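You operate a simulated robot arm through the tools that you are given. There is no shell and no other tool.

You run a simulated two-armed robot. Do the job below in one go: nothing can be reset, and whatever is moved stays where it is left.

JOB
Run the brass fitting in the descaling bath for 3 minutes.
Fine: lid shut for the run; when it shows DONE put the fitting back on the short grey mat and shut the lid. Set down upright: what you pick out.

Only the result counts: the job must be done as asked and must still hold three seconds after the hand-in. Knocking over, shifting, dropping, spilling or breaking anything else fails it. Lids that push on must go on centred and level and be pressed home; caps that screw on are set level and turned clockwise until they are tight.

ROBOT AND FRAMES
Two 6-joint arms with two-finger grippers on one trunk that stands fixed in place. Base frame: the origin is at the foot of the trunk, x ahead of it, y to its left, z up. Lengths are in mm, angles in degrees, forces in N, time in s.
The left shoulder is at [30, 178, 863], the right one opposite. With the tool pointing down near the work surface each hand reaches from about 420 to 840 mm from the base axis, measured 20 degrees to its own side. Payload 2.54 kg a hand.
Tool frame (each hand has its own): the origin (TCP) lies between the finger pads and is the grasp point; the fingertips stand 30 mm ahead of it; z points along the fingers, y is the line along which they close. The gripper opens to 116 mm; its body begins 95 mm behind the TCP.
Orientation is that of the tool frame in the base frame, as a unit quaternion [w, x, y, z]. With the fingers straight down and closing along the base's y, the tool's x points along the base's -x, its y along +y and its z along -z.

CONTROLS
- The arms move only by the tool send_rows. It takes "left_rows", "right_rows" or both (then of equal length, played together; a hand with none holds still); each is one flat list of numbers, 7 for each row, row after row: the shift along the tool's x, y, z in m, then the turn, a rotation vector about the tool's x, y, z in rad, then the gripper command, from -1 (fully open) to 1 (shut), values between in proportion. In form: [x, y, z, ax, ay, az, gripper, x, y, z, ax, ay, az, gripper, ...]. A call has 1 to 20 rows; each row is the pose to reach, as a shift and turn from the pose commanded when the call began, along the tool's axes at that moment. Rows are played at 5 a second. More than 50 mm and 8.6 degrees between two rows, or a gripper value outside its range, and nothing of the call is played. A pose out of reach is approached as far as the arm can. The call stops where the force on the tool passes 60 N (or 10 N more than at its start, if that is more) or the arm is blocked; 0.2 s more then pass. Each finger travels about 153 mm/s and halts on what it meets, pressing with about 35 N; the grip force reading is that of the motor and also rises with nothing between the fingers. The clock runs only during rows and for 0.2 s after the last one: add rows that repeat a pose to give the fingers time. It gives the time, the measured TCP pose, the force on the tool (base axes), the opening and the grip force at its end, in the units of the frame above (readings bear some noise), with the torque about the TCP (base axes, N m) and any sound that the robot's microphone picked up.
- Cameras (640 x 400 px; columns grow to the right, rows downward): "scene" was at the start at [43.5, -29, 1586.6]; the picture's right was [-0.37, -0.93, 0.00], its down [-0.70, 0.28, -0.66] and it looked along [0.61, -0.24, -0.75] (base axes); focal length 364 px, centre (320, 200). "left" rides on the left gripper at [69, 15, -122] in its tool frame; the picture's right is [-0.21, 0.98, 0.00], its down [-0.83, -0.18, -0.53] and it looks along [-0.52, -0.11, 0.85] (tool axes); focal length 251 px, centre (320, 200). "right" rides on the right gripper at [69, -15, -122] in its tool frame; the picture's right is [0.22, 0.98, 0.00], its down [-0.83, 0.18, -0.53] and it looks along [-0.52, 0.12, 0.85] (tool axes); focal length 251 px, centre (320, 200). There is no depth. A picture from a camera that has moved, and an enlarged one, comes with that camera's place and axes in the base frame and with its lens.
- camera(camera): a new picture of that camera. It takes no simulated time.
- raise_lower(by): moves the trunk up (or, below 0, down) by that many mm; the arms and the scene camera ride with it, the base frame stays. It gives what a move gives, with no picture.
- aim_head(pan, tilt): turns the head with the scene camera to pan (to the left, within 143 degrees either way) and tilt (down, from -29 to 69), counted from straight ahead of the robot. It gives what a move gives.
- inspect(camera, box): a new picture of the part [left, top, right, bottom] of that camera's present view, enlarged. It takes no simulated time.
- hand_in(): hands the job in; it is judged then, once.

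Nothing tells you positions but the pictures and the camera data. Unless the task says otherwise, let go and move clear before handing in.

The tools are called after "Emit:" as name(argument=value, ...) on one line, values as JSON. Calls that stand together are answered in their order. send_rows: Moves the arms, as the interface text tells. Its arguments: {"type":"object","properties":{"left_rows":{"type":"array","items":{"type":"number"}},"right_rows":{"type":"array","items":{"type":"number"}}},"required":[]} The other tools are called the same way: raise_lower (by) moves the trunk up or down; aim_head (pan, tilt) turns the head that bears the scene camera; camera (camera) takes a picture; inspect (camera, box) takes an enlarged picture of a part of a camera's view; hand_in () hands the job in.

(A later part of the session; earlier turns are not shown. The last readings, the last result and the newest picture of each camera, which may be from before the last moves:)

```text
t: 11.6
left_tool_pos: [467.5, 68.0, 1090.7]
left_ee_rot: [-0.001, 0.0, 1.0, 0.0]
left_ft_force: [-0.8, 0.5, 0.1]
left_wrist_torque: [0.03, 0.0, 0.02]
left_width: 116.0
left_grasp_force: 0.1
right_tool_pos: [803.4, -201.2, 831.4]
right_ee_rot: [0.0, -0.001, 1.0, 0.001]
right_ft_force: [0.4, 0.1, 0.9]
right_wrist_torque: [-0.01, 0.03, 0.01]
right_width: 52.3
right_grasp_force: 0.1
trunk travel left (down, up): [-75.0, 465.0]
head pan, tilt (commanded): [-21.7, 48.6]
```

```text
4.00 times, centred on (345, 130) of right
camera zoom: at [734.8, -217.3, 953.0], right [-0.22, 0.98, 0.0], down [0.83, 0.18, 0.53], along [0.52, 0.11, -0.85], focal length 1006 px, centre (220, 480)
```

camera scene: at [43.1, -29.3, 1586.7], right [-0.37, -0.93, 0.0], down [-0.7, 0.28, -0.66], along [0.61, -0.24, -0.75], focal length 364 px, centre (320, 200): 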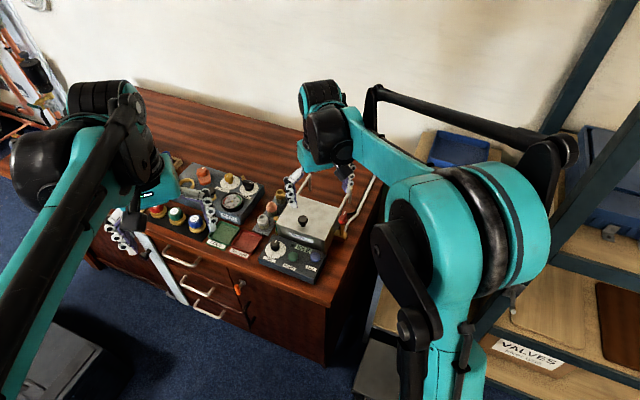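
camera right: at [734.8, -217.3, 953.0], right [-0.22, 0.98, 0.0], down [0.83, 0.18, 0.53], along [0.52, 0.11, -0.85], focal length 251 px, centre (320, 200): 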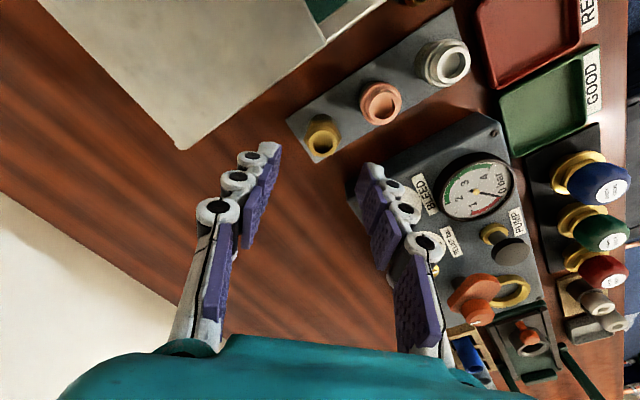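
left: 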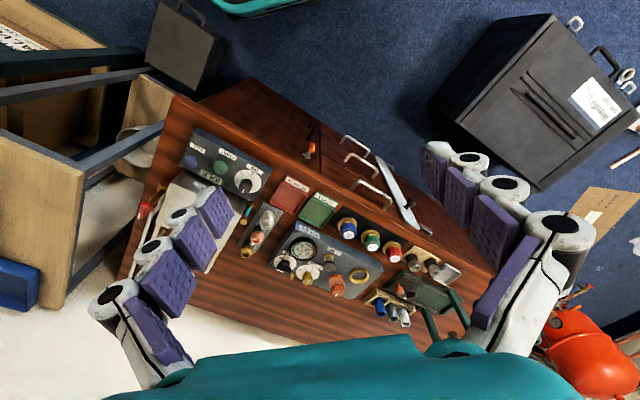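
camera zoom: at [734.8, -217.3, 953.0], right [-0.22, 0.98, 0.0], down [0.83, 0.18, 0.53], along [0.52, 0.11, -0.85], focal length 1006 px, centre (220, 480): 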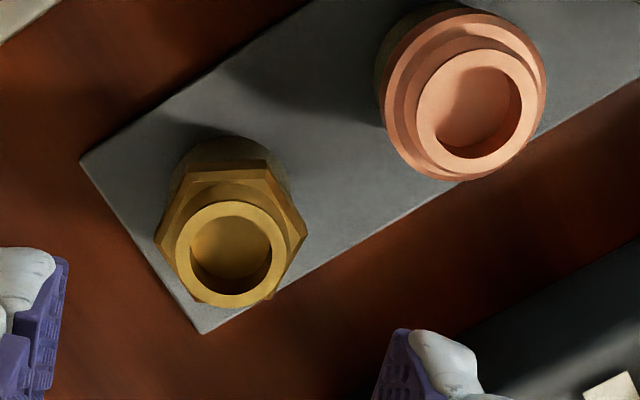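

The brass fitting's hex flats face the bench axes, so turning the gripper by 15° lets it close on flats. I'll turn it, correct by 1–2 mm, and check again.

Emit:
send_rows(right_rows=[-0.001, 0.002, 0.01, 0, 0, 0.131, 0.1, -0.001, 0.002, 0.02, 0, 0, 0.262, 0.1, -0.001, 0.002, 0.03, 0, 0, 0.262, 0.1, -0.001, 0.002, 0.03, 0, 0, 0.262, 0.1])

Emit:
camera(camera="right")

Emit:
inspect(camera="right", box=[250, 80, 400, 180])

Emit:
inspect(camera="scene", box=[250, 160, 350, 250])

```text
t: 12.6
left_tool_pos: [467.8, 68.6, 1091.2]
left_ee_rot: [0.0, 0.0, 1.0, 0.0]
left_ft_force: [0.1, -0.1, 1.1]
left_wrist_torque: [-0.02, -0.02, 0.0]
left_width: 116.1
left_grasp_force: 0.1
right_tool_pos: [806.4, -196.9, 801.3]
right_ee_rot: [0.0, 0.131, 0.991, 0.0]
right_ft_force: [1.0, -0.3, -0.2]
right_wrist_torque: [0.0, 0.0, -0.05]
right_width: 52.3
right_grasp_force: 0.0
trunk travel left (down, up): [-75.0, 465.0]
head pan, tilt (commanded): [-21.7, 48.6]
```

```text
taken
camera right: at [734.7, -195.2, 922.3], right [0.05, 1.0, 0.0], down [0.84, -0.04, 0.53], along [0.53, -0.02, -0.85], focal length 251 px, centre (320, 200)
```

right: 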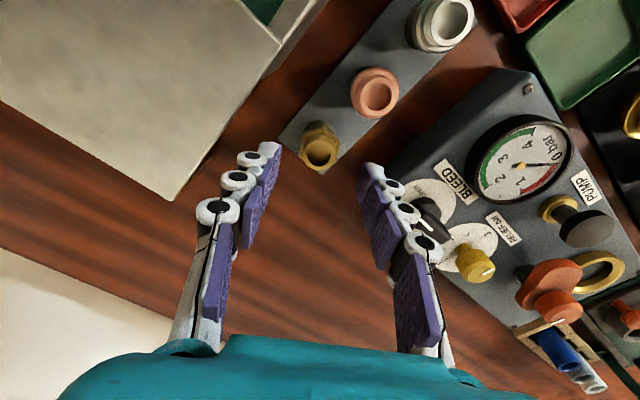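

```text
4.00 times, centred on (325, 130) of right
camera zoom: at [734.7, -195.2, 922.3], right [0.05, 1.0, 0.0], down [0.84, -0.04, 0.53], along [0.53, -0.02, -0.85], focal length 1006 px, centre (300, 480)
```

zoom: 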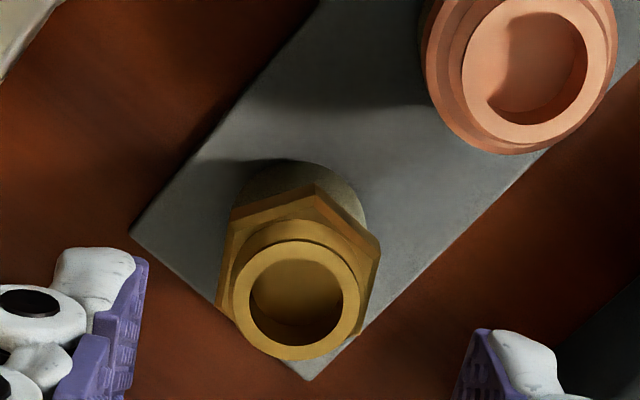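

```text
4.44 times, centred on (300, 205) of scene
camera zoom: at [43.5, -29.0, 1586.7], right [-0.37, -0.93, 0.0], down [-0.7, 0.28, -0.66], along [0.61, -0.24, -0.75], focal length 1616 px, centre (409, 178)
```

zoom: 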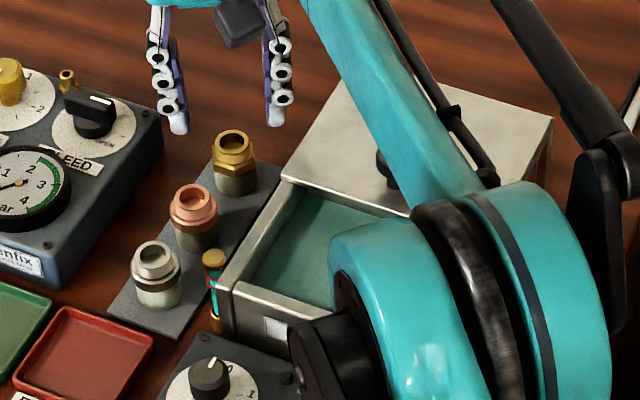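

The brass fitting now sits exactly on the gripper axis with flats facing the fingers. I'll descend to z about 741 and close.

Emit:
send_rows(right_rows=[0, 0, 0.02, 0, 0, 0, 0.1, 0, 0, 0.04, 0, 0, 0, 0.1, 0, 0, 0.052, 0, 0, 0, 0.1, 0, 0, 0.06, 0, 0, 0, 0.1, 0, 0, 0.06, 0, 0, 0, 0.1])

Emit:
camera(camera="right")

Emit:
inspect(camera="scene", box=[250, 160, 350, 250])

```text
t: 13.8
left_tool_pos: [468.4, 67.4, 1090.3]
left_ee_rot: [0.0, 0.0, 1.0, 0.0]
left_ft_force: [-0.2, -0.3, -0.4]
left_wrist_torque: [0.0, -0.03, -0.02]
left_width: 115.9
left_grasp_force: 0.1
right_tool_pos: [798.9, -197.8, 741.7]
right_ee_rot: [0.001, 0.13, 0.992, 0.0]
right_ft_force: [0.3, -0.9, -0.2]
right_wrist_torque: [0.04, -0.03, -0.01]
right_width: 52.1
right_grasp_force: 0.1
right hand out of reach, approached as far as the arm can: row 3, 4, 5
trunk travel left (down, up): [-75.0, 465.0]
head pan, tilt (commanded): [-21.7, 48.6]
```

```text
taken
camera right: at [728.0, -196.2, 863.1], right [0.04, 1.0, 0.0], down [0.84, -0.04, 0.54], along [0.54, -0.02, -0.84], focal length 251 px, centre (320, 200)
```

right: 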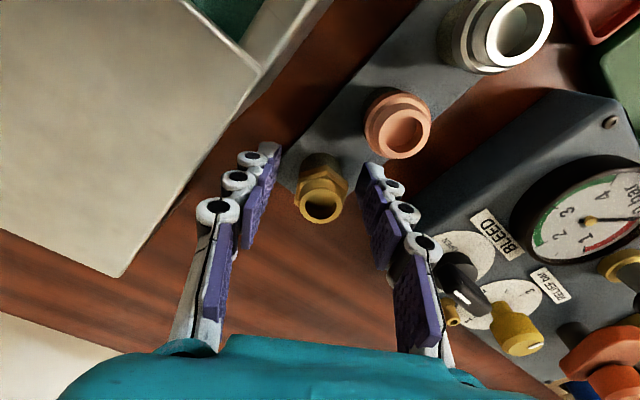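

```text
4.44 times, centred on (300, 205) of scene
camera zoom: at [43.6, -29.0, 1586.6], right [-0.37, -0.93, 0.0], down [-0.7, 0.28, -0.66], along [0.61, -0.24, -0.75], focal length 1616 px, centre (409, 178)
```

zoom: 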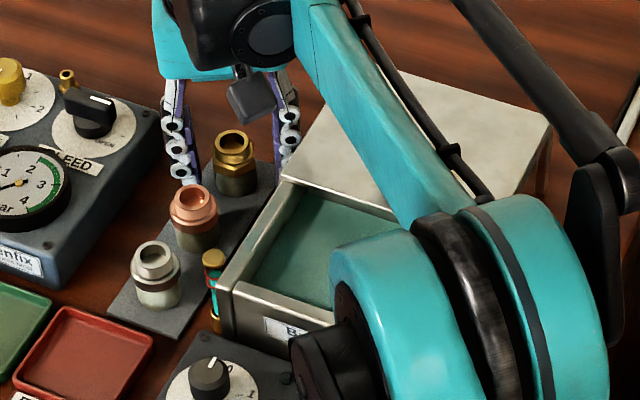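

The arm falls about 6 mm short in x at this height. I'll tilt the tool about 8.6° around its closing axis so the fingers reach outward, which leaves the grip contact unchanged.

Emit:
send_rows(right_rows=[0, 0, 0, 0, -0.05, 0, 0.1, 0, 0, 0, 0, -0.1, 0, 0.1, 0, 0, 0, 0, -0.15, 0, 0.1, 0, 0, 0, 0, -0.15, 0, 0.1])

Emit:
camera(camera="right")

Emit:
inspect(camera="scene", box=[250, 160, 350, 250])

```text
t: 14.8
left_tool_pos: [467.9, 68.1, 1091.0]
left_ee_rot: [0.0, 0.0, 1.0, 0.0]
left_ft_force: [0.2, 0.0, 0.1]
left_wrist_torque: [0.0, -0.03, 0.01]
left_width: 116.0
left_grasp_force: 0.0
right_tool_pos: [799.3, -199.1, 741.4]
right_ee_rot: [0.075, 0.13, 0.989, -0.01]
right_ft_force: [0.3, 0.4, -0.4]
right_wrist_torque: [-0.01, 0.02, -0.03]
right_width: 52.0
right_grasp_force: 0.0
trunk travel left (down, up): [-75.0, 465.0]
head pan, tilt (commanded): [-21.7, 48.6]
```

```text
taken
camera right: at [712.0, -191.4, 851.5], right [0.05, 1.0, -0.03], down [0.76, -0.01, 0.65], along [0.65, -0.06, -0.76], focal length 251 px, centre (320, 200)
```

right: 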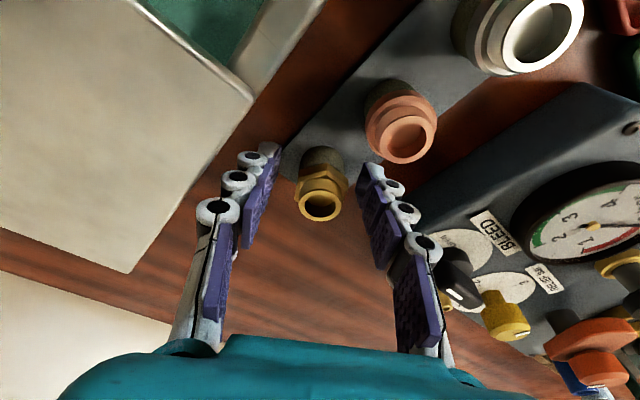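

```text
4.44 times, centred on (300, 205) of scene
camera zoom: at [43.8, -29.1, 1586.6], right [-0.37, -0.93, 0.0], down [-0.7, 0.28, -0.66], along [0.61, -0.24, -0.75], focal length 1616 px, centre (409, 178)
```

zoom: 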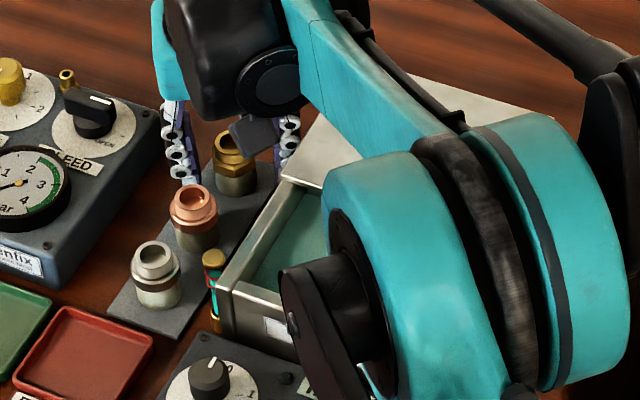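

The tilt is in place, and the TCP is now reachable further out. I'll shift 3.5 mm outward and close on the fitting.

Emit:
send_rows(right_rows=[-0.0033, 0.0009, 0.0005, 0, 0, 0, 0.1, -0.0033, 0.0009, 0.0005, 0, 0, 0, 0.4, -0.0033, 0.0009, 0.0005, 0, 0, 0, 1, -0.0033, 0.0009, 0.0005, 0, 0, 0, 1, -0.0033, 0.0009, 0.0005, 0, 0, 0, 1])

Emit:
camera(camera="right")

Emit:
inspect(camera="scene", box=[260, 170, 320, 220])

```text
t: 16.0
left_tool_pos: [466.4, 68.7, 1090.3]
left_ee_rot: [0.0, 0.0, 1.0, 0.0]
left_ft_force: [-0.8, 0.0, -0.2]
left_wrist_torque: [-0.03, 0.01, 0.02]
left_width: 116.1
left_grasp_force: 0.0
right_tool_pos: [803.1, -198.2, 742.3]
right_ee_rot: [0.075, 0.13, 0.989, -0.01]
right_ft_force: [-1.5, 1.1, 1.3]
right_wrist_torque: [0.01, 0.01, 0.01]
right_width: 30.5
right_grasp_force: 34.8
trunk travel left (down, up): [-75.0, 465.0]
head pan, tilt (commanded): [-21.7, 48.6]
```

```text
taken
camera right: at [715.6, -191.3, 851.6], right [0.05, 1.0, -0.03], down [0.76, -0.01, 0.65], along [0.65, -0.06, -0.76], focal length 251 px, centre (320, 200)
```

right: 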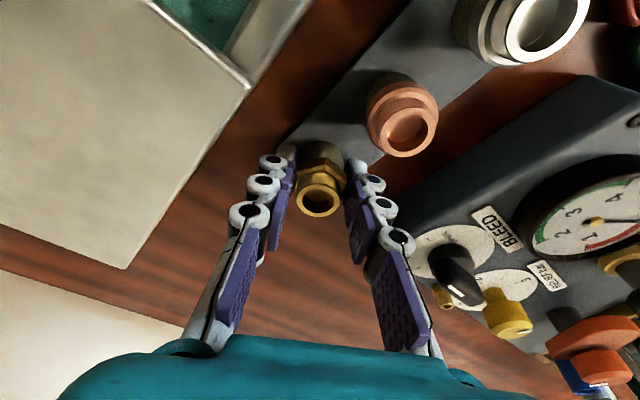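

```text
8.00 times, centred on (290, 195) of scene
camera zoom: at [43.5, -28.9, 1586.6], right [-0.37, -0.93, 0.0], down [-0.7, 0.28, -0.66], along [0.61, -0.24, -0.75], focal length 2908 px, centre (560, 240)
```

zoom: 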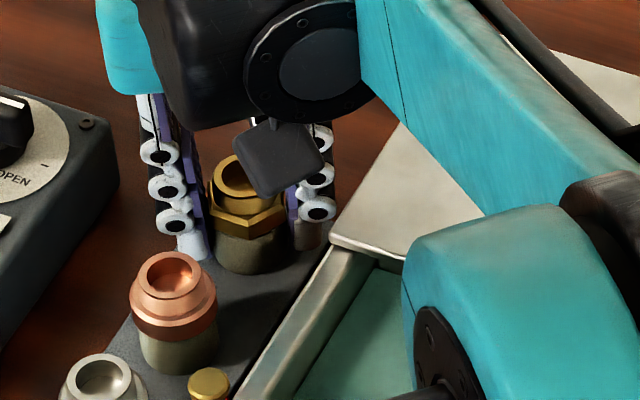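

The fitting is gripped at 30.5 mm. I'll lift it straight up by 110 mm.

Emit:
send_rows(right_rows=[-0.0015, 0, -0.0099, 0, 0, 0, 1, -0.0045, 0, -0.0297, 0, 0, 0, 1, -0.0076, 0, -0.0495, 0, 0, 0, 1, -0.0106, 0, -0.0693, 0, 0, 0, 1, -0.0136, 0, -0.0891, 0, 0, 0, 1, -0.0166, 0, -0.1089, 0, 0, 0, 1])

Emit:
camera(camera="right")

Emit:
inspect(camera="scene", box=[250, 130, 350, 250])

Emit:
inspect(camera="left", box=[150, 120, 350, 300])

```text
t: 17.4
left_tool_pos: [468.9, 68.3, 1089.9]
left_ee_rot: [0.0, 0.0, 1.0, 0.0]
left_ft_force: [0.0, 0.8, -0.3]
left_wrist_torque: [0.0, 0.01, 0.01]
left_width: 116.0
left_grasp_force: 0.2
right_tool_pos: [802.1, -198.0, 854.3]
right_ee_rot: [0.074, 0.13, 0.989, -0.01]
right_ft_force: [-0.5, 0.0, -0.7]
right_wrist_torque: [-0.01, 0.01, 0.02]
right_width: 30.2
right_grasp_force: 34.6
trunk travel left (down, up): [-75.0, 465.0]
head pan, tilt (commanded): [-21.7, 48.6]
```

```text
taken
camera right: at [714.7, -191.6, 963.3], right [0.05, 1.0, -0.03], down [0.76, -0.01, 0.65], along [0.65, -0.06, -0.76], focal length 251 px, centre (320, 200)
```

right: 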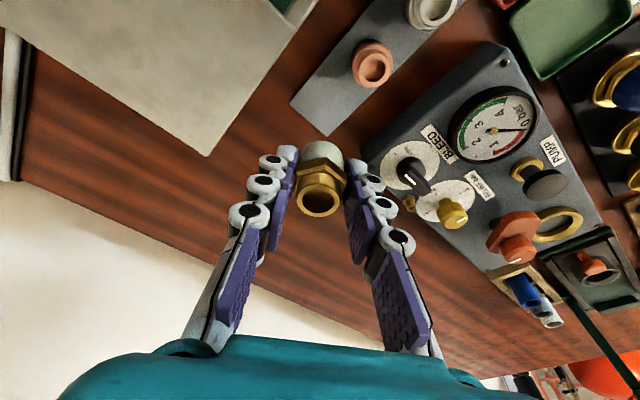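

```text
3.33 times, centred on (300, 190) of scene
camera zoom: at [43.4, -28.9, 1586.7], right [-0.37, -0.93, 0.0], down [-0.7, 0.28, -0.66], along [0.61, -0.24, -0.75], focal length 1212 px, centre (387, 233)
```

zoom: 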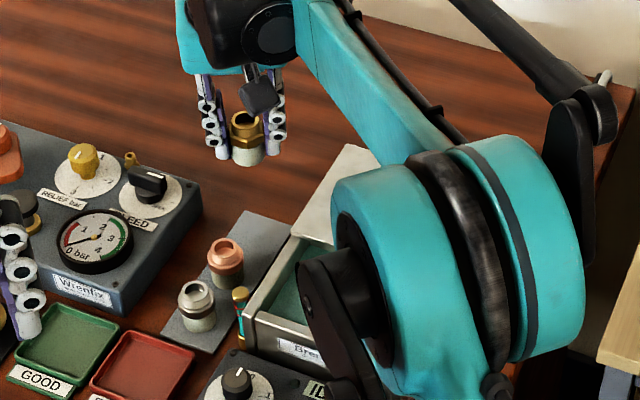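

```text
2.22 times, centred on (250, 210) of left
camera zoom: at [399.0, 83.0, 1212.4], right [0.21, 0.98, 0.0], down [0.83, -0.18, 0.53], along [0.52, -0.11, -0.85], focal length 559 px, centre (476, 178)
```

zoom: 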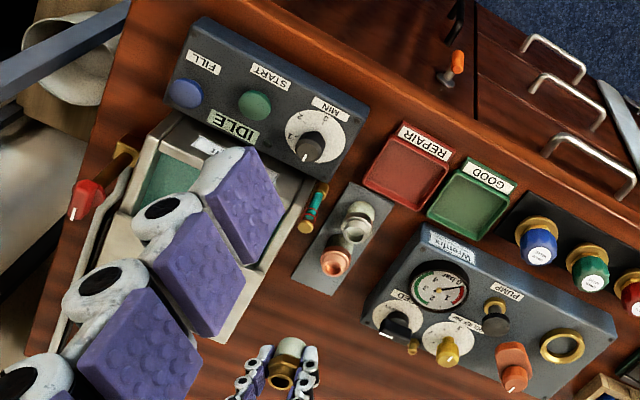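

The fitting is held upright. I'll carry it over the bath opening, whose centre is near (652, -236).

Emit:
send_rows(right_rows=[0.0134, -0.0076, -0.002, 0, 0, 0, 1, 0.0401, -0.0227, -0.0061, 0, 0, 0, 1, 0.0668, -0.0378, -0.0102, 0, 0, 0, 1, 0.0936, -0.0529, -0.0143, 0, 0, 0, 1, 0.1203, -0.068, -0.0184, 0, 0, 0, 1, 0.1337, -0.0755, -0.0204, 0, 0, 0, 1, 0.1337, -0.0755, -0.0204, 0, 0, 0, 1])

Emit:
camera(camera="right")

Emit:
inspect(camera="scene", box=[240, 150, 360, 260])

Emit:
inspect(camera="left", box=[150, 120, 350, 300])

```text
t: 19.0
left_tool_pos: [468.5, 67.4, 1090.2]
left_ee_rot: [0.0, 0.0, 1.0, -0.001]
left_ft_force: [-0.5, -0.3, 0.2]
left_wrist_torque: [-0.02, 0.0, -0.01]
left_width: 116.3
left_grasp_force: 0.1
right_tool_pos: [652.6, -235.1, 852.7]
right_ee_rot: [0.074, 0.128, 0.989, -0.009]
right_ft_force: [-0.5, 0.4, -0.5]
right_wrist_torque: [-0.03, 0.0, 0.04]
right_width: 30.3
right_grasp_force: 34.4
trunk travel left (down, up): [-75.0, 465.0]
head pan, tilt (commanded): [-21.7, 48.6]
```

```text
taken
camera right: at [565.6, -228.7, 963.2], right [0.05, 1.0, -0.03], down [0.76, -0.01, 0.65], along [0.65, -0.05, -0.76], focal length 251 px, centre (320, 200)
```

right: 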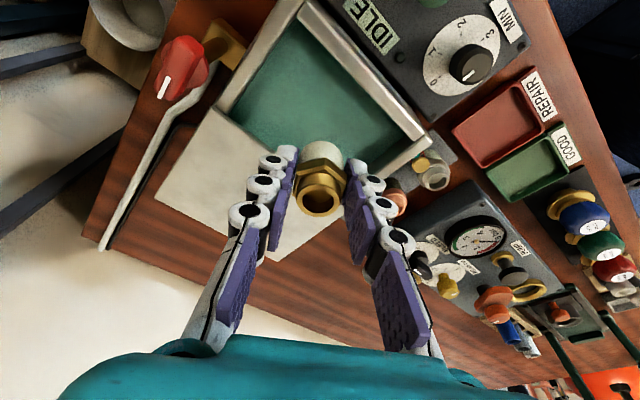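

```text
3.64 times, centred on (300, 205) of scene
camera zoom: at [43.8, -29.0, 1586.6], right [-0.37, -0.93, 0.0], down [-0.7, 0.28, -0.66], along [0.61, -0.24, -0.75], focal length 1322 px, centre (393, 182)
```

zoom: 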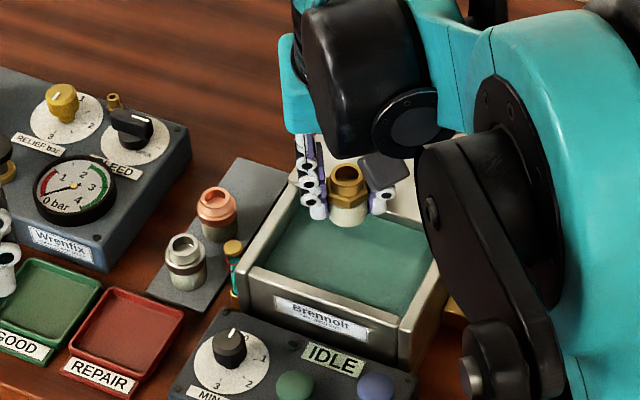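

```text
2.22 times, centred on (250, 210) of left
camera zoom: at [399.4, 82.9, 1212.2], right [0.21, 0.98, 0.0], down [0.83, -0.18, 0.53], along [0.52, -0.11, -0.85], focal length 559 px, centre (476, 178)
```

zoom: 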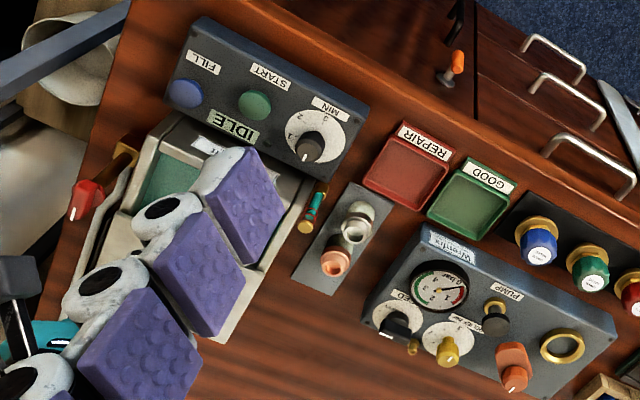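

Emit:
camera(camera="scene")

Emit:
camera(camera="left")

```text
taken
camera scene: at [43.8, -29.0, 1586.6], right [-0.37, -0.93, 0.0], down [-0.7, 0.28, -0.66], along [0.61, -0.24, -0.75], focal length 364 px, centre (320, 200)
```

scene: 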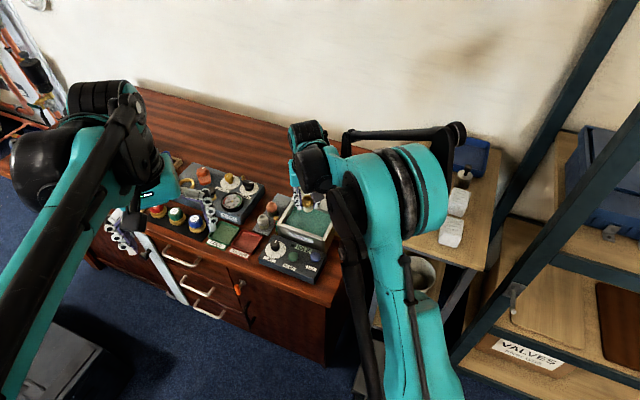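

```text
taken
camera left: at [399.4, 82.9, 1212.2], right [0.21, 0.98, 0.0], down [0.83, -0.18, 0.53], along [0.52, -0.11, -0.85], focal length 251 px, centre (320, 200)
```

left: 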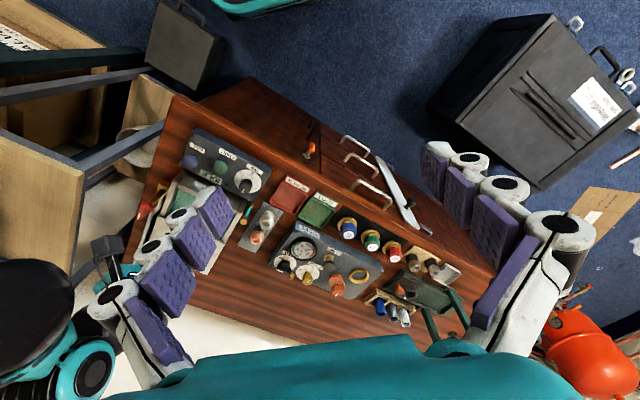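

The elbow stays well above the bench. I'll lower the fitting into the bath down to TCP z about 776.

Emit:
send_rows(right_rows=[0.0023, 0, 0.0149, 0, 0, 0, 1, 0.0053, 0, 0.0347, 0, 0, 0, 1, 0.0083, 0, 0.0545, 0, 0, 0, 1, 0.0106, 0, 0.0693, 0, 0, 0, 1, 0.0116, 0, 0.0762, 0, 0, 0, 1, 0.0116, 0, 0.0762, 0, 0, 0, 1])

Emit:
camera(camera="right")

Emit:
inspect(camera="scene", box=[250, 170, 350, 260])

```text
t: 20.4
left_tool_pos: [468.1, 68.1, 1090.4]
left_ee_rot: [0.0, 0.0, 1.0, -0.001]
left_ft_force: [-0.3, -0.9, -0.6]
left_wrist_torque: [0.0, 0.03, -0.01]
left_width: 115.9
left_grasp_force: 0.1
right_tool_pos: [651.5, -236.3, 775.4]
right_ee_rot: [0.075, 0.131, 0.989, -0.01]
right_ft_force: [-0.6, -1.2, -1.0]
right_wrist_torque: [0.03, -0.02, 0.01]
right_width: 30.5
right_grasp_force: 34.9
trunk travel left (down, up): [-75.0, 465.0]
head pan, tilt (commanded): [-21.7, 48.6]
```

```text
taken
camera right: at [565.1, -230.0, 884.9], right [0.05, 1.0, -0.03], down [0.76, -0.01, 0.65], along [0.65, -0.06, -0.76], focal length 251 px, centre (320, 200)
```

right: 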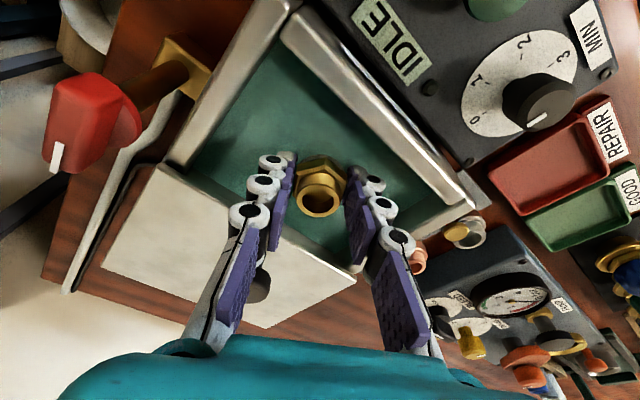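

```text
4.44 times, centred on (300, 215) of scene
camera zoom: at [43.7, -29.0, 1586.6], right [-0.37, -0.93, 0.0], down [-0.7, 0.28, -0.66], along [0.61, -0.24, -0.75], focal length 1616 px, centre (409, 133)
```

zoom: 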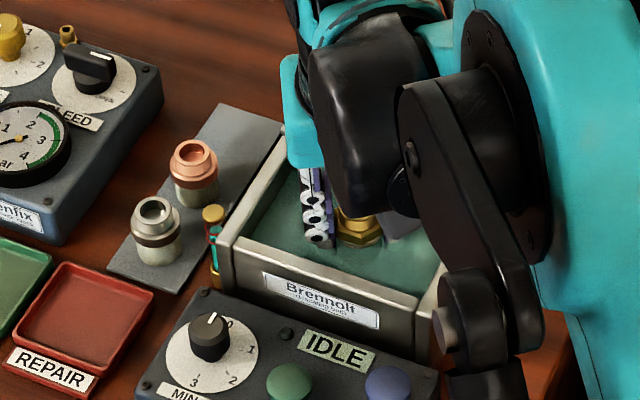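

The fitting is entering the liquid. I'll lower it in small steps, watching the force for the floor.

Emit:
send_rows(right_rows=[0.0006, 0, 0.004, 0, 0, 0, 1, 0.0012, 0, 0.0079, 0, 0, 0, 1, 0.0018, 0, 0.0119, 0, 0, 0, 1])

Emit:
inspect(camera="right", box=[220, 100, 420, 240])

```text
t: 21.2
left_tool_pos: [467.7, 68.7, 1090.1]
left_ee_rot: [0.001, 0.0, 1.0, 0.0]
left_ft_force: [0.0, 0.7, -0.4]
left_wrist_torque: [0.0, 0.01, -0.02]
left_width: 116.0
left_grasp_force: 0.1
right_tool_pos: [653.0, -236.5, 762.8]
right_ee_rot: [0.075, 0.13, 0.989, -0.01]
right_ft_force: [0.2, 0.2, -1.5]
right_wrist_torque: [0.02, -0.02, -0.01]
right_width: 30.1
right_grasp_force: 35.2
trunk travel left (down, up): [-75.0, 465.0]
head pan, tilt (commanded): [-21.7, 48.6]
```

```text
2.86 times, centred on (320, 170) of right
camera zoom: at [565.4, -229.4, 872.6], right [0.05, 1.0, -0.03], down [0.76, -0.01, 0.65], along [0.65, -0.06, -0.76], focal length 718 px, centre (320, 286)
```

zoom: 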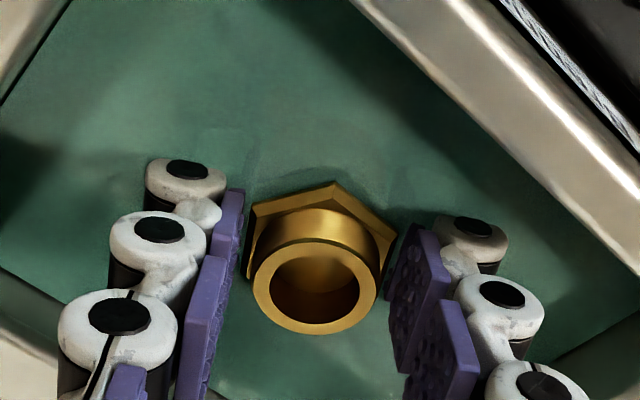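

Emit:
send_rows(right_rows=[0.0004, 0, 0.0025, 0, 0, 0, 1, 0.0007, 0, 0.005, 0, 0, 0, 1, 0.0011, 0, 0.0074, 0, 0, 0, 1])

```text
t: 22.0
left_tool_pos: [467.6, 67.6, 1091.0]
left_ee_rot: [-0.001, 0.0, 1.0, 0.001]
left_ft_force: [-0.3, 0.5, -0.3]
left_wrist_torque: [0.03, 0.0, 0.0]
left_width: 116.0
left_grasp_force: 0.1
right_tool_pos: [653.1, -236.7, 754.7]
right_ee_rot: [0.074, 0.13, 0.989, -0.009]
right_ft_force: [-0.2, -0.5, -0.2]
right_wrist_torque: [0.01, 0.0, -0.01]
right_width: 30.4
right_grasp_force: 35.1
trunk travel left (down, up): [-75.0, 465.0]
head pan, tilt (commanded): [-21.7, 48.6]
```

Emit:
send_rows(right_rows=[0.0002, 0, 0.0015, 0, 0, 0, 1, 0.0005, 0, 0.003, 0, 0, 0, 1, 0.0007, 0, 0.0045, 0, 0, 0, 1])

Emit:
inspect(camera="right", box=[220, 100, 420, 240])

```text
t: 22.8
left_tool_pos: [465.5, 68.5, 1090.6]
left_ee_rot: [0.001, 0.0, 1.0, 0.0]
left_ft_force: [0.5, -0.5, 0.4]
left_wrist_torque: [-0.03, 0.0, -0.02]
left_width: 116.3
left_grasp_force: 0.1
right_tool_pos: [652.3, -236.6, 752.9]
right_ee_rot: [0.076, 0.13, 0.989, -0.01]
right_ft_force: [3.8, 0.0, 20.8]
right_wrist_torque: [-0.03, -0.16, -0.01]
right_width: 30.1
right_grasp_force: 35.3
trunk travel left (down, up): [-75.0, 465.0]
head pan, tilt (commanded): [-21.7, 48.6]
```

```text
2.86 times, centred on (320, 170) of right
camera zoom: at [564.7, -229.0, 862.7], right [0.05, 1.0, -0.03], down [0.76, -0.01, 0.65], along [0.65, -0.06, -0.76], focal length 718 px, centre (320, 286)
```

zoom: 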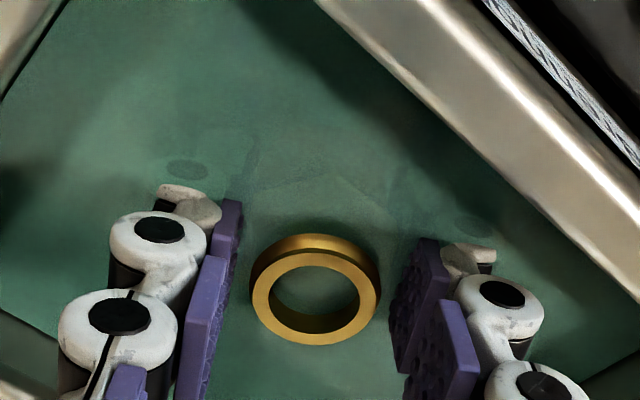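

The fitting has touched the bath floor (about 21 N), standing upright with its rim just above the liquid. I'll ease off, open, and rise clear.

Emit:
send_rows(right_rows=[-0.0002, 0, -0.0018, 0, 0, 0, 1, -0.0002, 0, -0.0018, 0, 0, 0, 0.35, -0.0002, 0, -0.0018, 0, 0, 0, 0.2, -0.0002, 0, -0.0018, 0, 0, 0, 0.2, -0.0015, 0, -0.01, 0, 0, 0, 0.2])

Emit:
inspect(camera="right", box=[220, 100, 420, 240])

```text
t: 24.0
left_tool_pos: [468.7, 68.4, 1090.1]
left_ee_rot: [0.0, 0.0, 1.0, 0.0]
left_ft_force: [-0.4, -0.8, 0.6]
left_wrist_torque: [0.05, -0.01, -0.02]
left_width: 116.0
left_grasp_force: 0.0
right_tool_pos: [653.5, -236.2, 761.2]
right_ee_rot: [0.074, 0.13, 0.989, -0.01]
right_ft_force: [0.4, 0.0, 0.1]
right_wrist_torque: [-0.05, 0.01, 0.03]
right_width: 46.5
right_grasp_force: 0.0
trunk travel left (down, up): [-75.0, 465.0]
head pan, tilt (commanded): [-21.7, 48.6]
```

```text
2.86 times, centred on (320, 170) of right
camera zoom: at [565.1, -229.0, 871.6], right [0.05, 1.0, -0.03], down [0.76, -0.01, 0.65], along [0.65, -0.06, -0.76], focal length 718 px, centre (320, 286)
```

zoom: 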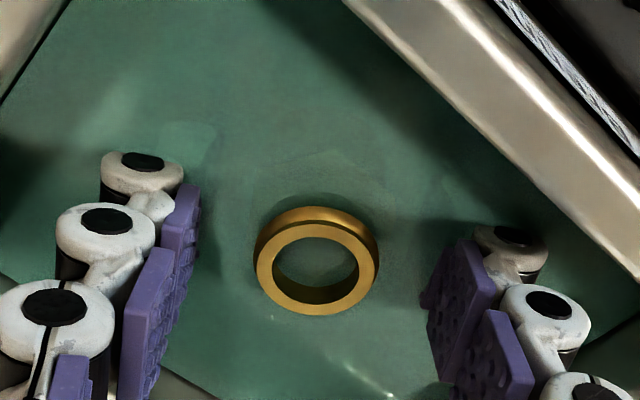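

The fitting stands upright in the bath, released. Rising clear now.

Emit:
send_rows(right_rows=[-0.0015, 0, -0.0099, 0, 0, 0, 0.2, -0.0045, 0, -0.0297, 0, 0, 0, 0.2, -0.0076, 0, -0.0495, 0, 0, 0, 0.2, -0.0106, 0, -0.0693, 0, 0, 0, 0.2, -0.0136, 0, -0.0891, 0, 0, 0, 0.2, -0.0174, 0, -0.1138, 0, 0, 0, 0.2, -0.0174, 0, -0.1138, 0, 0, 0, 0.2])

Emit:
camera(camera="right")

Emit:
inspect(camera="right", box=[220, 0, 420, 160])

Emit:
inspect(camera="scene", box=[260, 180, 350, 260])

```text
t: 25.6
left_tool_pos: [468.6, 67.8, 1090.4]
left_ee_rot: [0.0, 0.0, 1.0, 0.0]
left_ft_force: [0.7, 0.1, -0.2]
left_wrist_torque: [0.0, 0.03, -0.03]
left_width: 115.8
left_grasp_force: 0.1
right_tool_pos: [652.2, -237.1, 877.8]
right_ee_rot: [0.075, 0.129, 0.989, -0.01]
right_ft_force: [-0.5, 0.8, -0.2]
right_wrist_torque: [0.0, -0.03, 0.0]
right_width: 46.6
right_grasp_force: 0.0
trunk travel left (down, up): [-75.0, 465.0]
head pan, tilt (commanded): [-21.7, 48.6]
```

```text
taken
camera right: at [565.6, -230.0, 987.6], right [0.05, 1.0, -0.03], down [0.76, -0.01, 0.65], along [0.65, -0.06, -0.76], focal length 251 px, centre (320, 200)
```

right: 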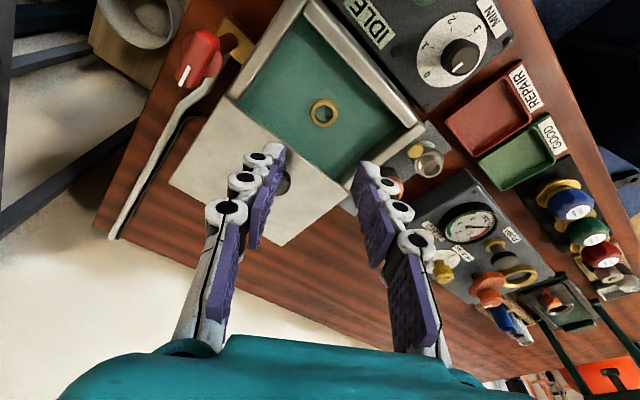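

```text
2.50 times, centred on (320, 80) of right
camera zoom: at [565.6, -230.0, 987.6], right [0.05, 1.0, -0.03], down [0.76, -0.01, 0.65], along [0.65, -0.06, -0.76], focal length 629 px, centre (320, 500)
```

zoom: 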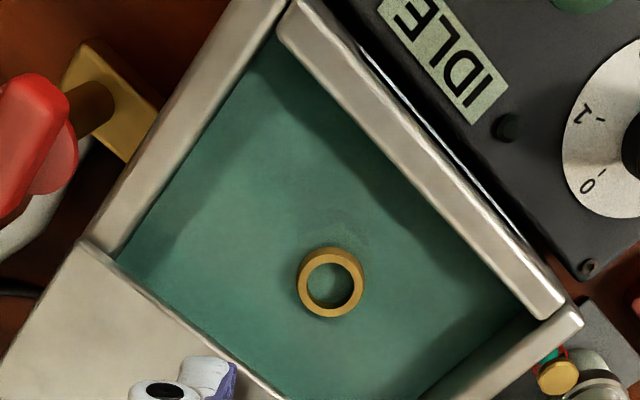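

```text
5.00 times, centred on (305, 220) of scene
camera zoom: at [43.9, -29.1, 1586.6], right [-0.37, -0.93, 0.0], down [-0.7, 0.28, -0.66], along [0.61, -0.24, -0.75], focal length 1818 px, centre (395, 100)
```

zoom: 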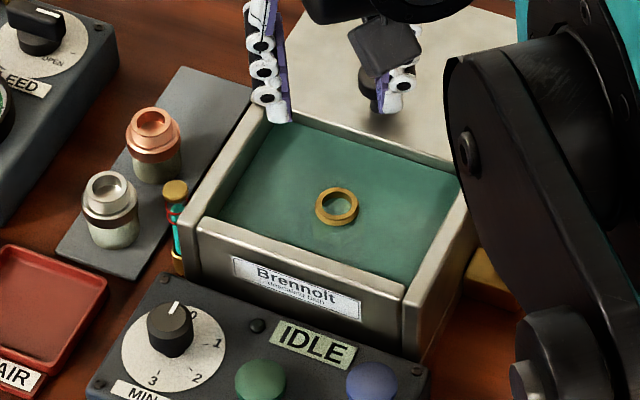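

Emit:
inspect(camera="scene", box=[280, 210, 296, 240])

Emit:
inspect(camera="left", box=[232, 195, 262, 220])

Emit:
inspect(camera="right", box=[395, 120, 450, 190])

```text
13.33 times, centred on (288, 225) of scene
camera zoom: at [43.9, -29.1, 1586.6], right [-0.37, -0.93, 0.0], down [-0.7, 0.28, -0.66], along [0.61, -0.24, -0.75], focal length 4847 px, centre (747, -133)
```

zoom: 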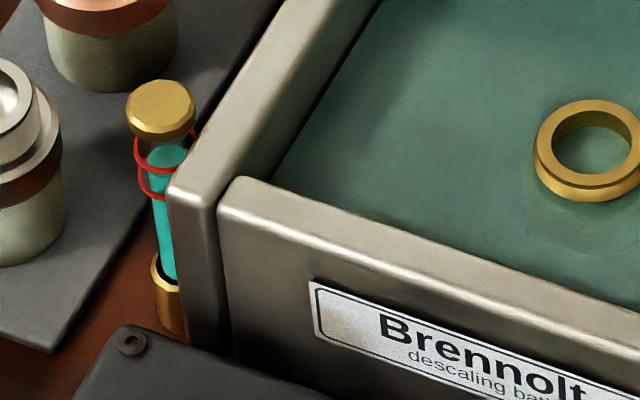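

```text
16.00 times, centred on (247, 208) of left
camera zoom: at [399.5, 82.8, 1212.2], right [0.21, 0.98, 0.0], down [0.83, -0.18, 0.53], along [0.52, -0.11, -0.85], focal length 4023 px, centre (1488, 80)
```

zoom: 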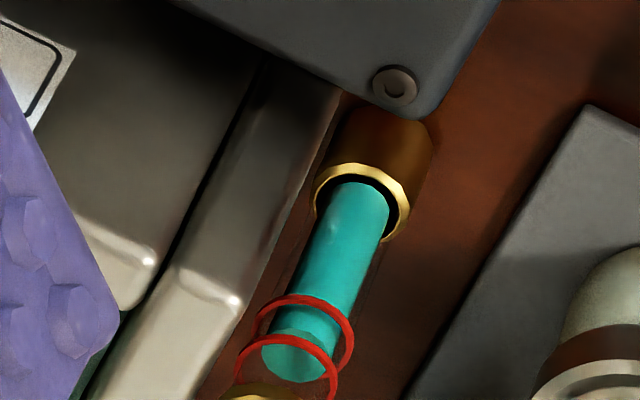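

```text
5.71 times, centred on (422, 155) of right
camera zoom: at [565.6, -230.0, 987.6], right [0.05, 1.0, -0.03], down [0.76, -0.01, 0.65], along [0.65, -0.06, -0.76], focal length 1437 px, centre (-266, 457)
```

zoom: 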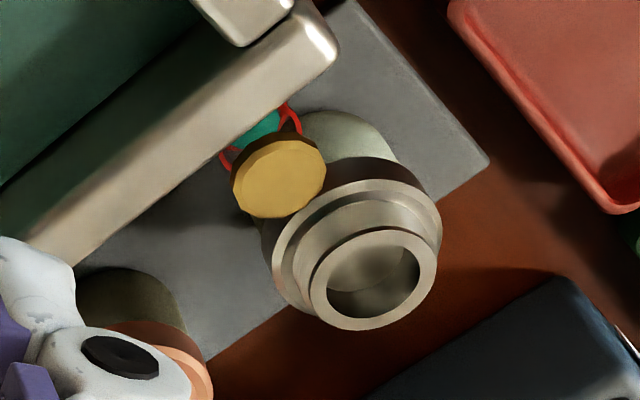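

The sight glass level lies between the two red rings, so no filling is needed. I'll straighten the tool and move above the lid knob at about (694.4, -281.6).

Emit:
send_rows(right_rows=[-0.0128, -0.0082, 0.002, -0.005, 0.0375, -0.0655, -0.03, -0.0256, -0.0164, 0.0039, -0.01, 0.075, -0.131, -0.03, -0.0384, -0.0245, 0.0058, -0.015, 0.1125, -0.1965, -0.03, -0.0512, -0.0327, 0.0078, -0.0197, 0.15, -0.262, -0.03, -0.0512, -0.0327, 0.0078, -0.0197, 0.15, -0.262, -0.03])

Emit:
camera(camera="right")

```text
t: 26.8
left_tool_pos: [467.3, 69.0, 1091.2]
left_ee_rot: [0.001, 0.0, 1.0, 0.0]
left_ft_force: [0.4, 0.2, 0.7]
left_wrist_torque: [0.02, -0.02, -0.02]
left_width: 115.9
left_grasp_force: 0.0
right_tool_pos: [694.9, -280.6, 878.6]
right_ee_rot: [-0.001, -0.001, 1.0, 0.0]
right_ft_force: [-0.4, 0.1, -0.2]
right_wrist_torque: [0.01, 0.02, -0.04]
right_width: 59.9
right_grasp_force: 0.2
trunk travel left (down, up): [-75.0, 465.0]
head pan, tilt (commanded): [-21.7, 48.6]
```

```text
taken
camera right: at [625.6, -297.2, 998.8], right [-0.22, 0.98, 0.0], down [0.83, 0.18, 0.53], along [0.52, 0.12, -0.85], focal length 251 px, centre (320, 200)
```

right: 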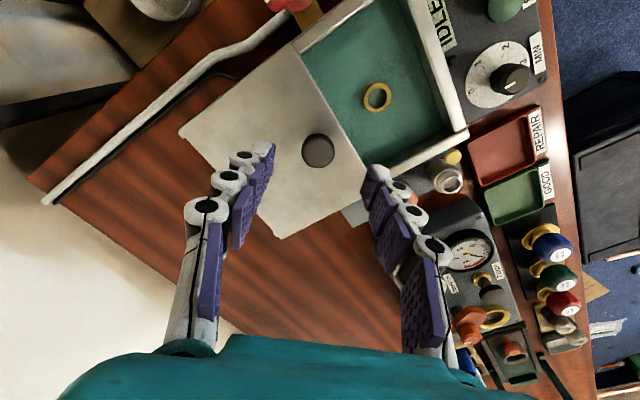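

Aligned over the knob. Descending, gripping, then pulling the lid forward to close.

Emit:
send_rows(right_rows=[0, 0, 0.02, 0, 0, 0, -0.03, 0, 0, 0.04, 0, 0, 0, -0.03, 0, 0, 0.055, 0, 0, 0, -0.03, 0, 0, 0.0625, 0, 0, 0, -0.03, 0, 0, 0.0625, 0, 0, 0, 0.3, 0, 0, 0.0625, 0, 0, 0, 1, 0, 0, 0.0625, 0, 0, 0, 1, 0, 0, 0.0625, 0, 0, 0, 1])

Emit:
camera(camera="right")

```text
t: 28.6
left_tool_pos: [468.4, 67.9, 1089.7]
left_ee_rot: [0.0, 0.001, 1.0, 0.0]
left_ft_force: [-0.4, 0.7, -0.8]
left_wrist_torque: [-0.03, 0.0, -0.01]
left_width: 115.9
left_grasp_force: 0.1
right_tool_pos: [694.2, -282.2, 814.0]
right_ee_rot: [0.0, -0.002, 1.0, 0.0]
right_ft_force: [2.2, 1.6, 0.6]
right_wrist_torque: [0.05, -0.56, 0.01]
right_width: 24.9
right_grasp_force: 45.2
trunk travel left (down, up): [-75.0, 465.0]
head pan, tilt (commanded): [-21.7, 48.6]
```

```text
taken
camera right: at [625.6, -297.9, 935.7], right [-0.22, 0.98, 0.0], down [0.83, 0.18, 0.53], along [0.52, 0.12, -0.85], focal length 251 px, centre (320, 200)
```

right: 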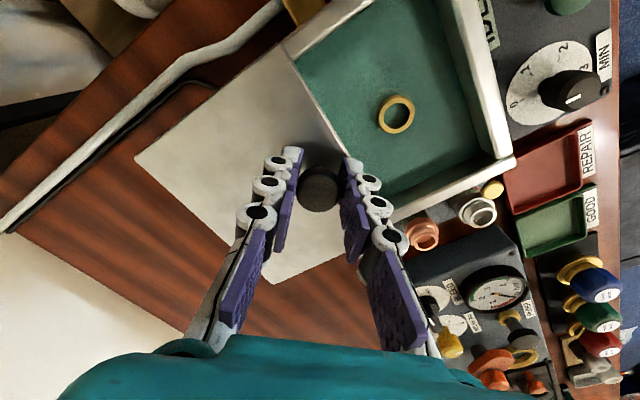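

Emit:
send_rows(right_rows=[0.006, 0.006, 0, 0, 0, 0, 1, 0.014, 0.014, 0, 0, 0, 0, 1, 0.023, 0.023, 0, 0, 0, 0, 1, 0.032, 0.032, 0, 0, 0, 0, 1, 0.041, 0.041, 0, 0, 0, 0, 1, 0.05, 0.05, 0, 0, 0, 0, 1, 0.058, 0.058, 0, 0, 0, 0, 1, 0.064, 0.064, 0, 0, 0, 0, 1, 0.067, 0.067, 0, 0, 0, 0, 1])

Emit:
camera(camera="right")

Emit:
inspect(camera="scene", box=[260, 180, 350, 260])

```text
t: 30.6
left_tool_pos: [467.9, 67.1, 1090.0]
left_ee_rot: [0.0, 0.0, 1.0, 0.001]
left_ft_force: [1.0, -0.4, -0.1]
left_wrist_torque: [-0.01, -0.02, -0.04]
left_width: 115.7
left_grasp_force: 0.0
right_tool_pos: [625.6, -214.5, 813.8]
right_ee_rot: [0.0, -0.001, 1.0, 0.0]
right_ft_force: [5.6, 5.2, 3.9]
right_wrist_torque: [0.09, 0.06, 0.03]
right_width: 24.9
right_grasp_force: 45.4
trunk travel left (down, up): [-75.0, 465.0]
head pan, tilt (commanded): [-21.7, 48.6]
```

```text
taken
camera right: at [557.9, -230.2, 935.7], right [-0.22, 0.98, 0.0], down [0.83, 0.18, 0.53], along [0.52, 0.12, -0.85], focal length 251 px, centre (320, 200)
```

right: 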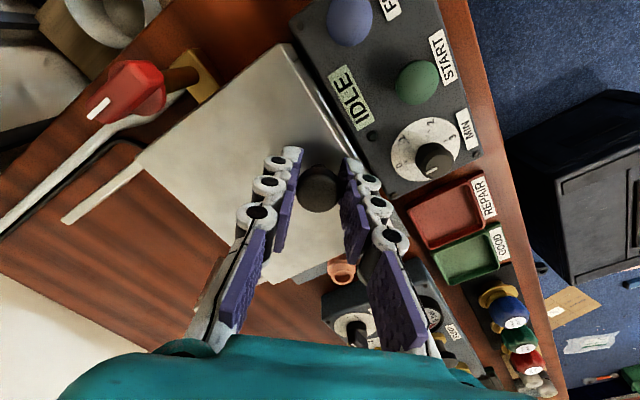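

```text
5.00 times, centred on (305, 220) of scene
camera zoom: at [43.8, -28.1, 1586.6], right [-0.37, -0.93, 0.0], down [-0.7, 0.28, -0.66], along [0.61, -0.24, -0.75], focal length 1818 px, centre (395, 100)
```

zoom: 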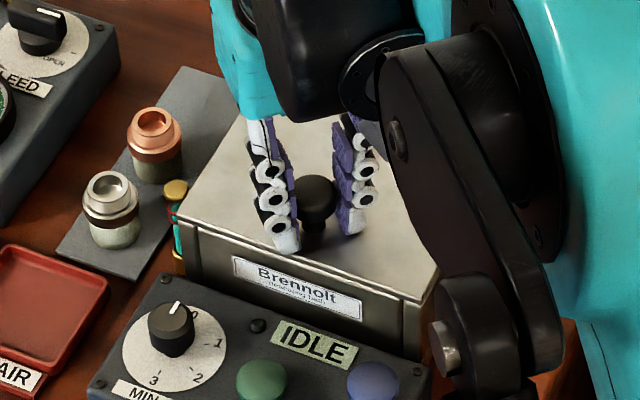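

The lid looks closed. I'll give a small extra push to be sure it meets its stop, then release.

Emit:
send_rows(right_rows=[0.001, 0.001, 0, 0, 0, 0, 1, 0.0018, 0.0018, 0, 0, 0, 0, 1, 0.0018, 0.0018, 0, 0, 0, 0, 1])

```text
t: 31.4
left_tool_pos: [469.5, 67.7, 1091.1]
left_ee_rot: [0.001, 0.0, 1.0, -0.001]
left_ft_force: [0.2, 0.1, 0.6]
left_wrist_torque: [-0.04, -0.06, 0.0]
left_width: 116.1
left_grasp_force: 0.1
right_tool_pos: [625.4, -213.7, 814.7]
right_ee_rot: [0.0, 0.0, 1.0, 0.0]
right_ft_force: [8.9, 2.9, 5.0]
right_wrist_torque: [0.0, -0.28, -0.02]
right_width: 24.8
right_grasp_force: 44.8
trunk travel left (down, up): [-75.0, 465.0]
head pan, tilt (commanded): [-21.7, 48.6]
```

Emit:
send_rows(right_rows=[-0.0008, -0.0008, 0, 0, 0, 0, 1, -0.0008, -0.0008, 0, 0, 0, 0, 0.3, -0.0008, -0.0008, 0, 0, 0, 0, -0.03, -0.0008, -0.0008, 0, 0, 0, 0, -0.03, -0.0008, -0.0008, -0.04, 0, 0, 0, -0.03, -0.0008, -0.0008, -0.08, 0, 0, 0, -0.03, 0.02, -0.0008, -0.12, 0, 0, 0, -0.03, 0.04, 0, -0.16, 0, 0, 0, -0.03])

Emit:
camera(camera="right")

Emit:
inspect(camera="right", box=[200, 50, 400, 220])

Emit:
inspect(camera="scene", box=[260, 190, 350, 280])

```text
t: 33.2
left_tool_pos: [468.1, 68.3, 1091.1]
left_ee_rot: [0.0, 0.0, 1.0, 0.001]
left_ft_force: [0.3, 0.3, -0.1]
left_wrist_torque: [-0.01, 0.0, -0.02]
left_width: 115.9
left_grasp_force: 0.1
right_tool_pos: [586.1, -212.3, 974.8]
right_ee_rot: [0.0, -0.001, 1.0, -0.001]
right_ft_force: [-0.7, 0.4, 0.2]
right_wrist_torque: [-0.01, -0.03, -0.05]
right_width: 59.7
right_grasp_force: 0.1
trunk travel left (down, up): [-75.0, 465.0]
head pan, tilt (commanded): [-21.7, 48.6]
```

```text
taken
camera right: at [517.3, -227.9, 1097.1], right [-0.22, 0.98, 0.0], down [0.83, 0.18, 0.53], along [0.52, 0.12, -0.85], focal length 251 px, centre (320, 200)
```

right: 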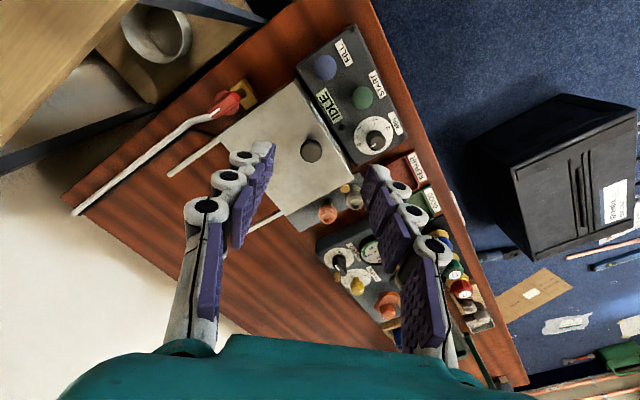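

```text
2.35 times, centred on (300, 135) of right
camera zoom: at [517.3, -227.9, 1097.1], right [-0.22, 0.98, 0.0], down [0.83, 0.18, 0.53], along [0.52, 0.12, -0.85], focal length 592 px, centre (367, 353)
```

zoom: 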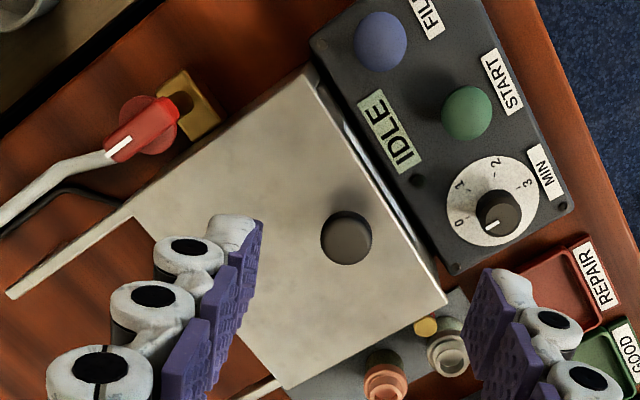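

```text
4.44 times, centred on (305, 235) of scene
camera zoom: at [42.6, -28.8, 1586.7], right [-0.37, -0.93, 0.0], down [-0.7, 0.28, -0.66], along [0.61, -0.24, -0.75], focal length 1616 px, centre (387, 44)
```

zoom: 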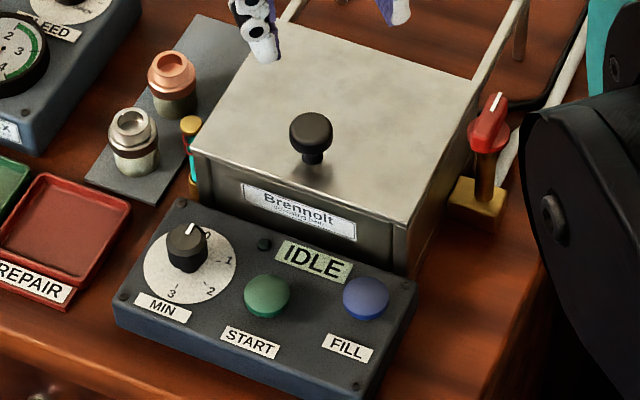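

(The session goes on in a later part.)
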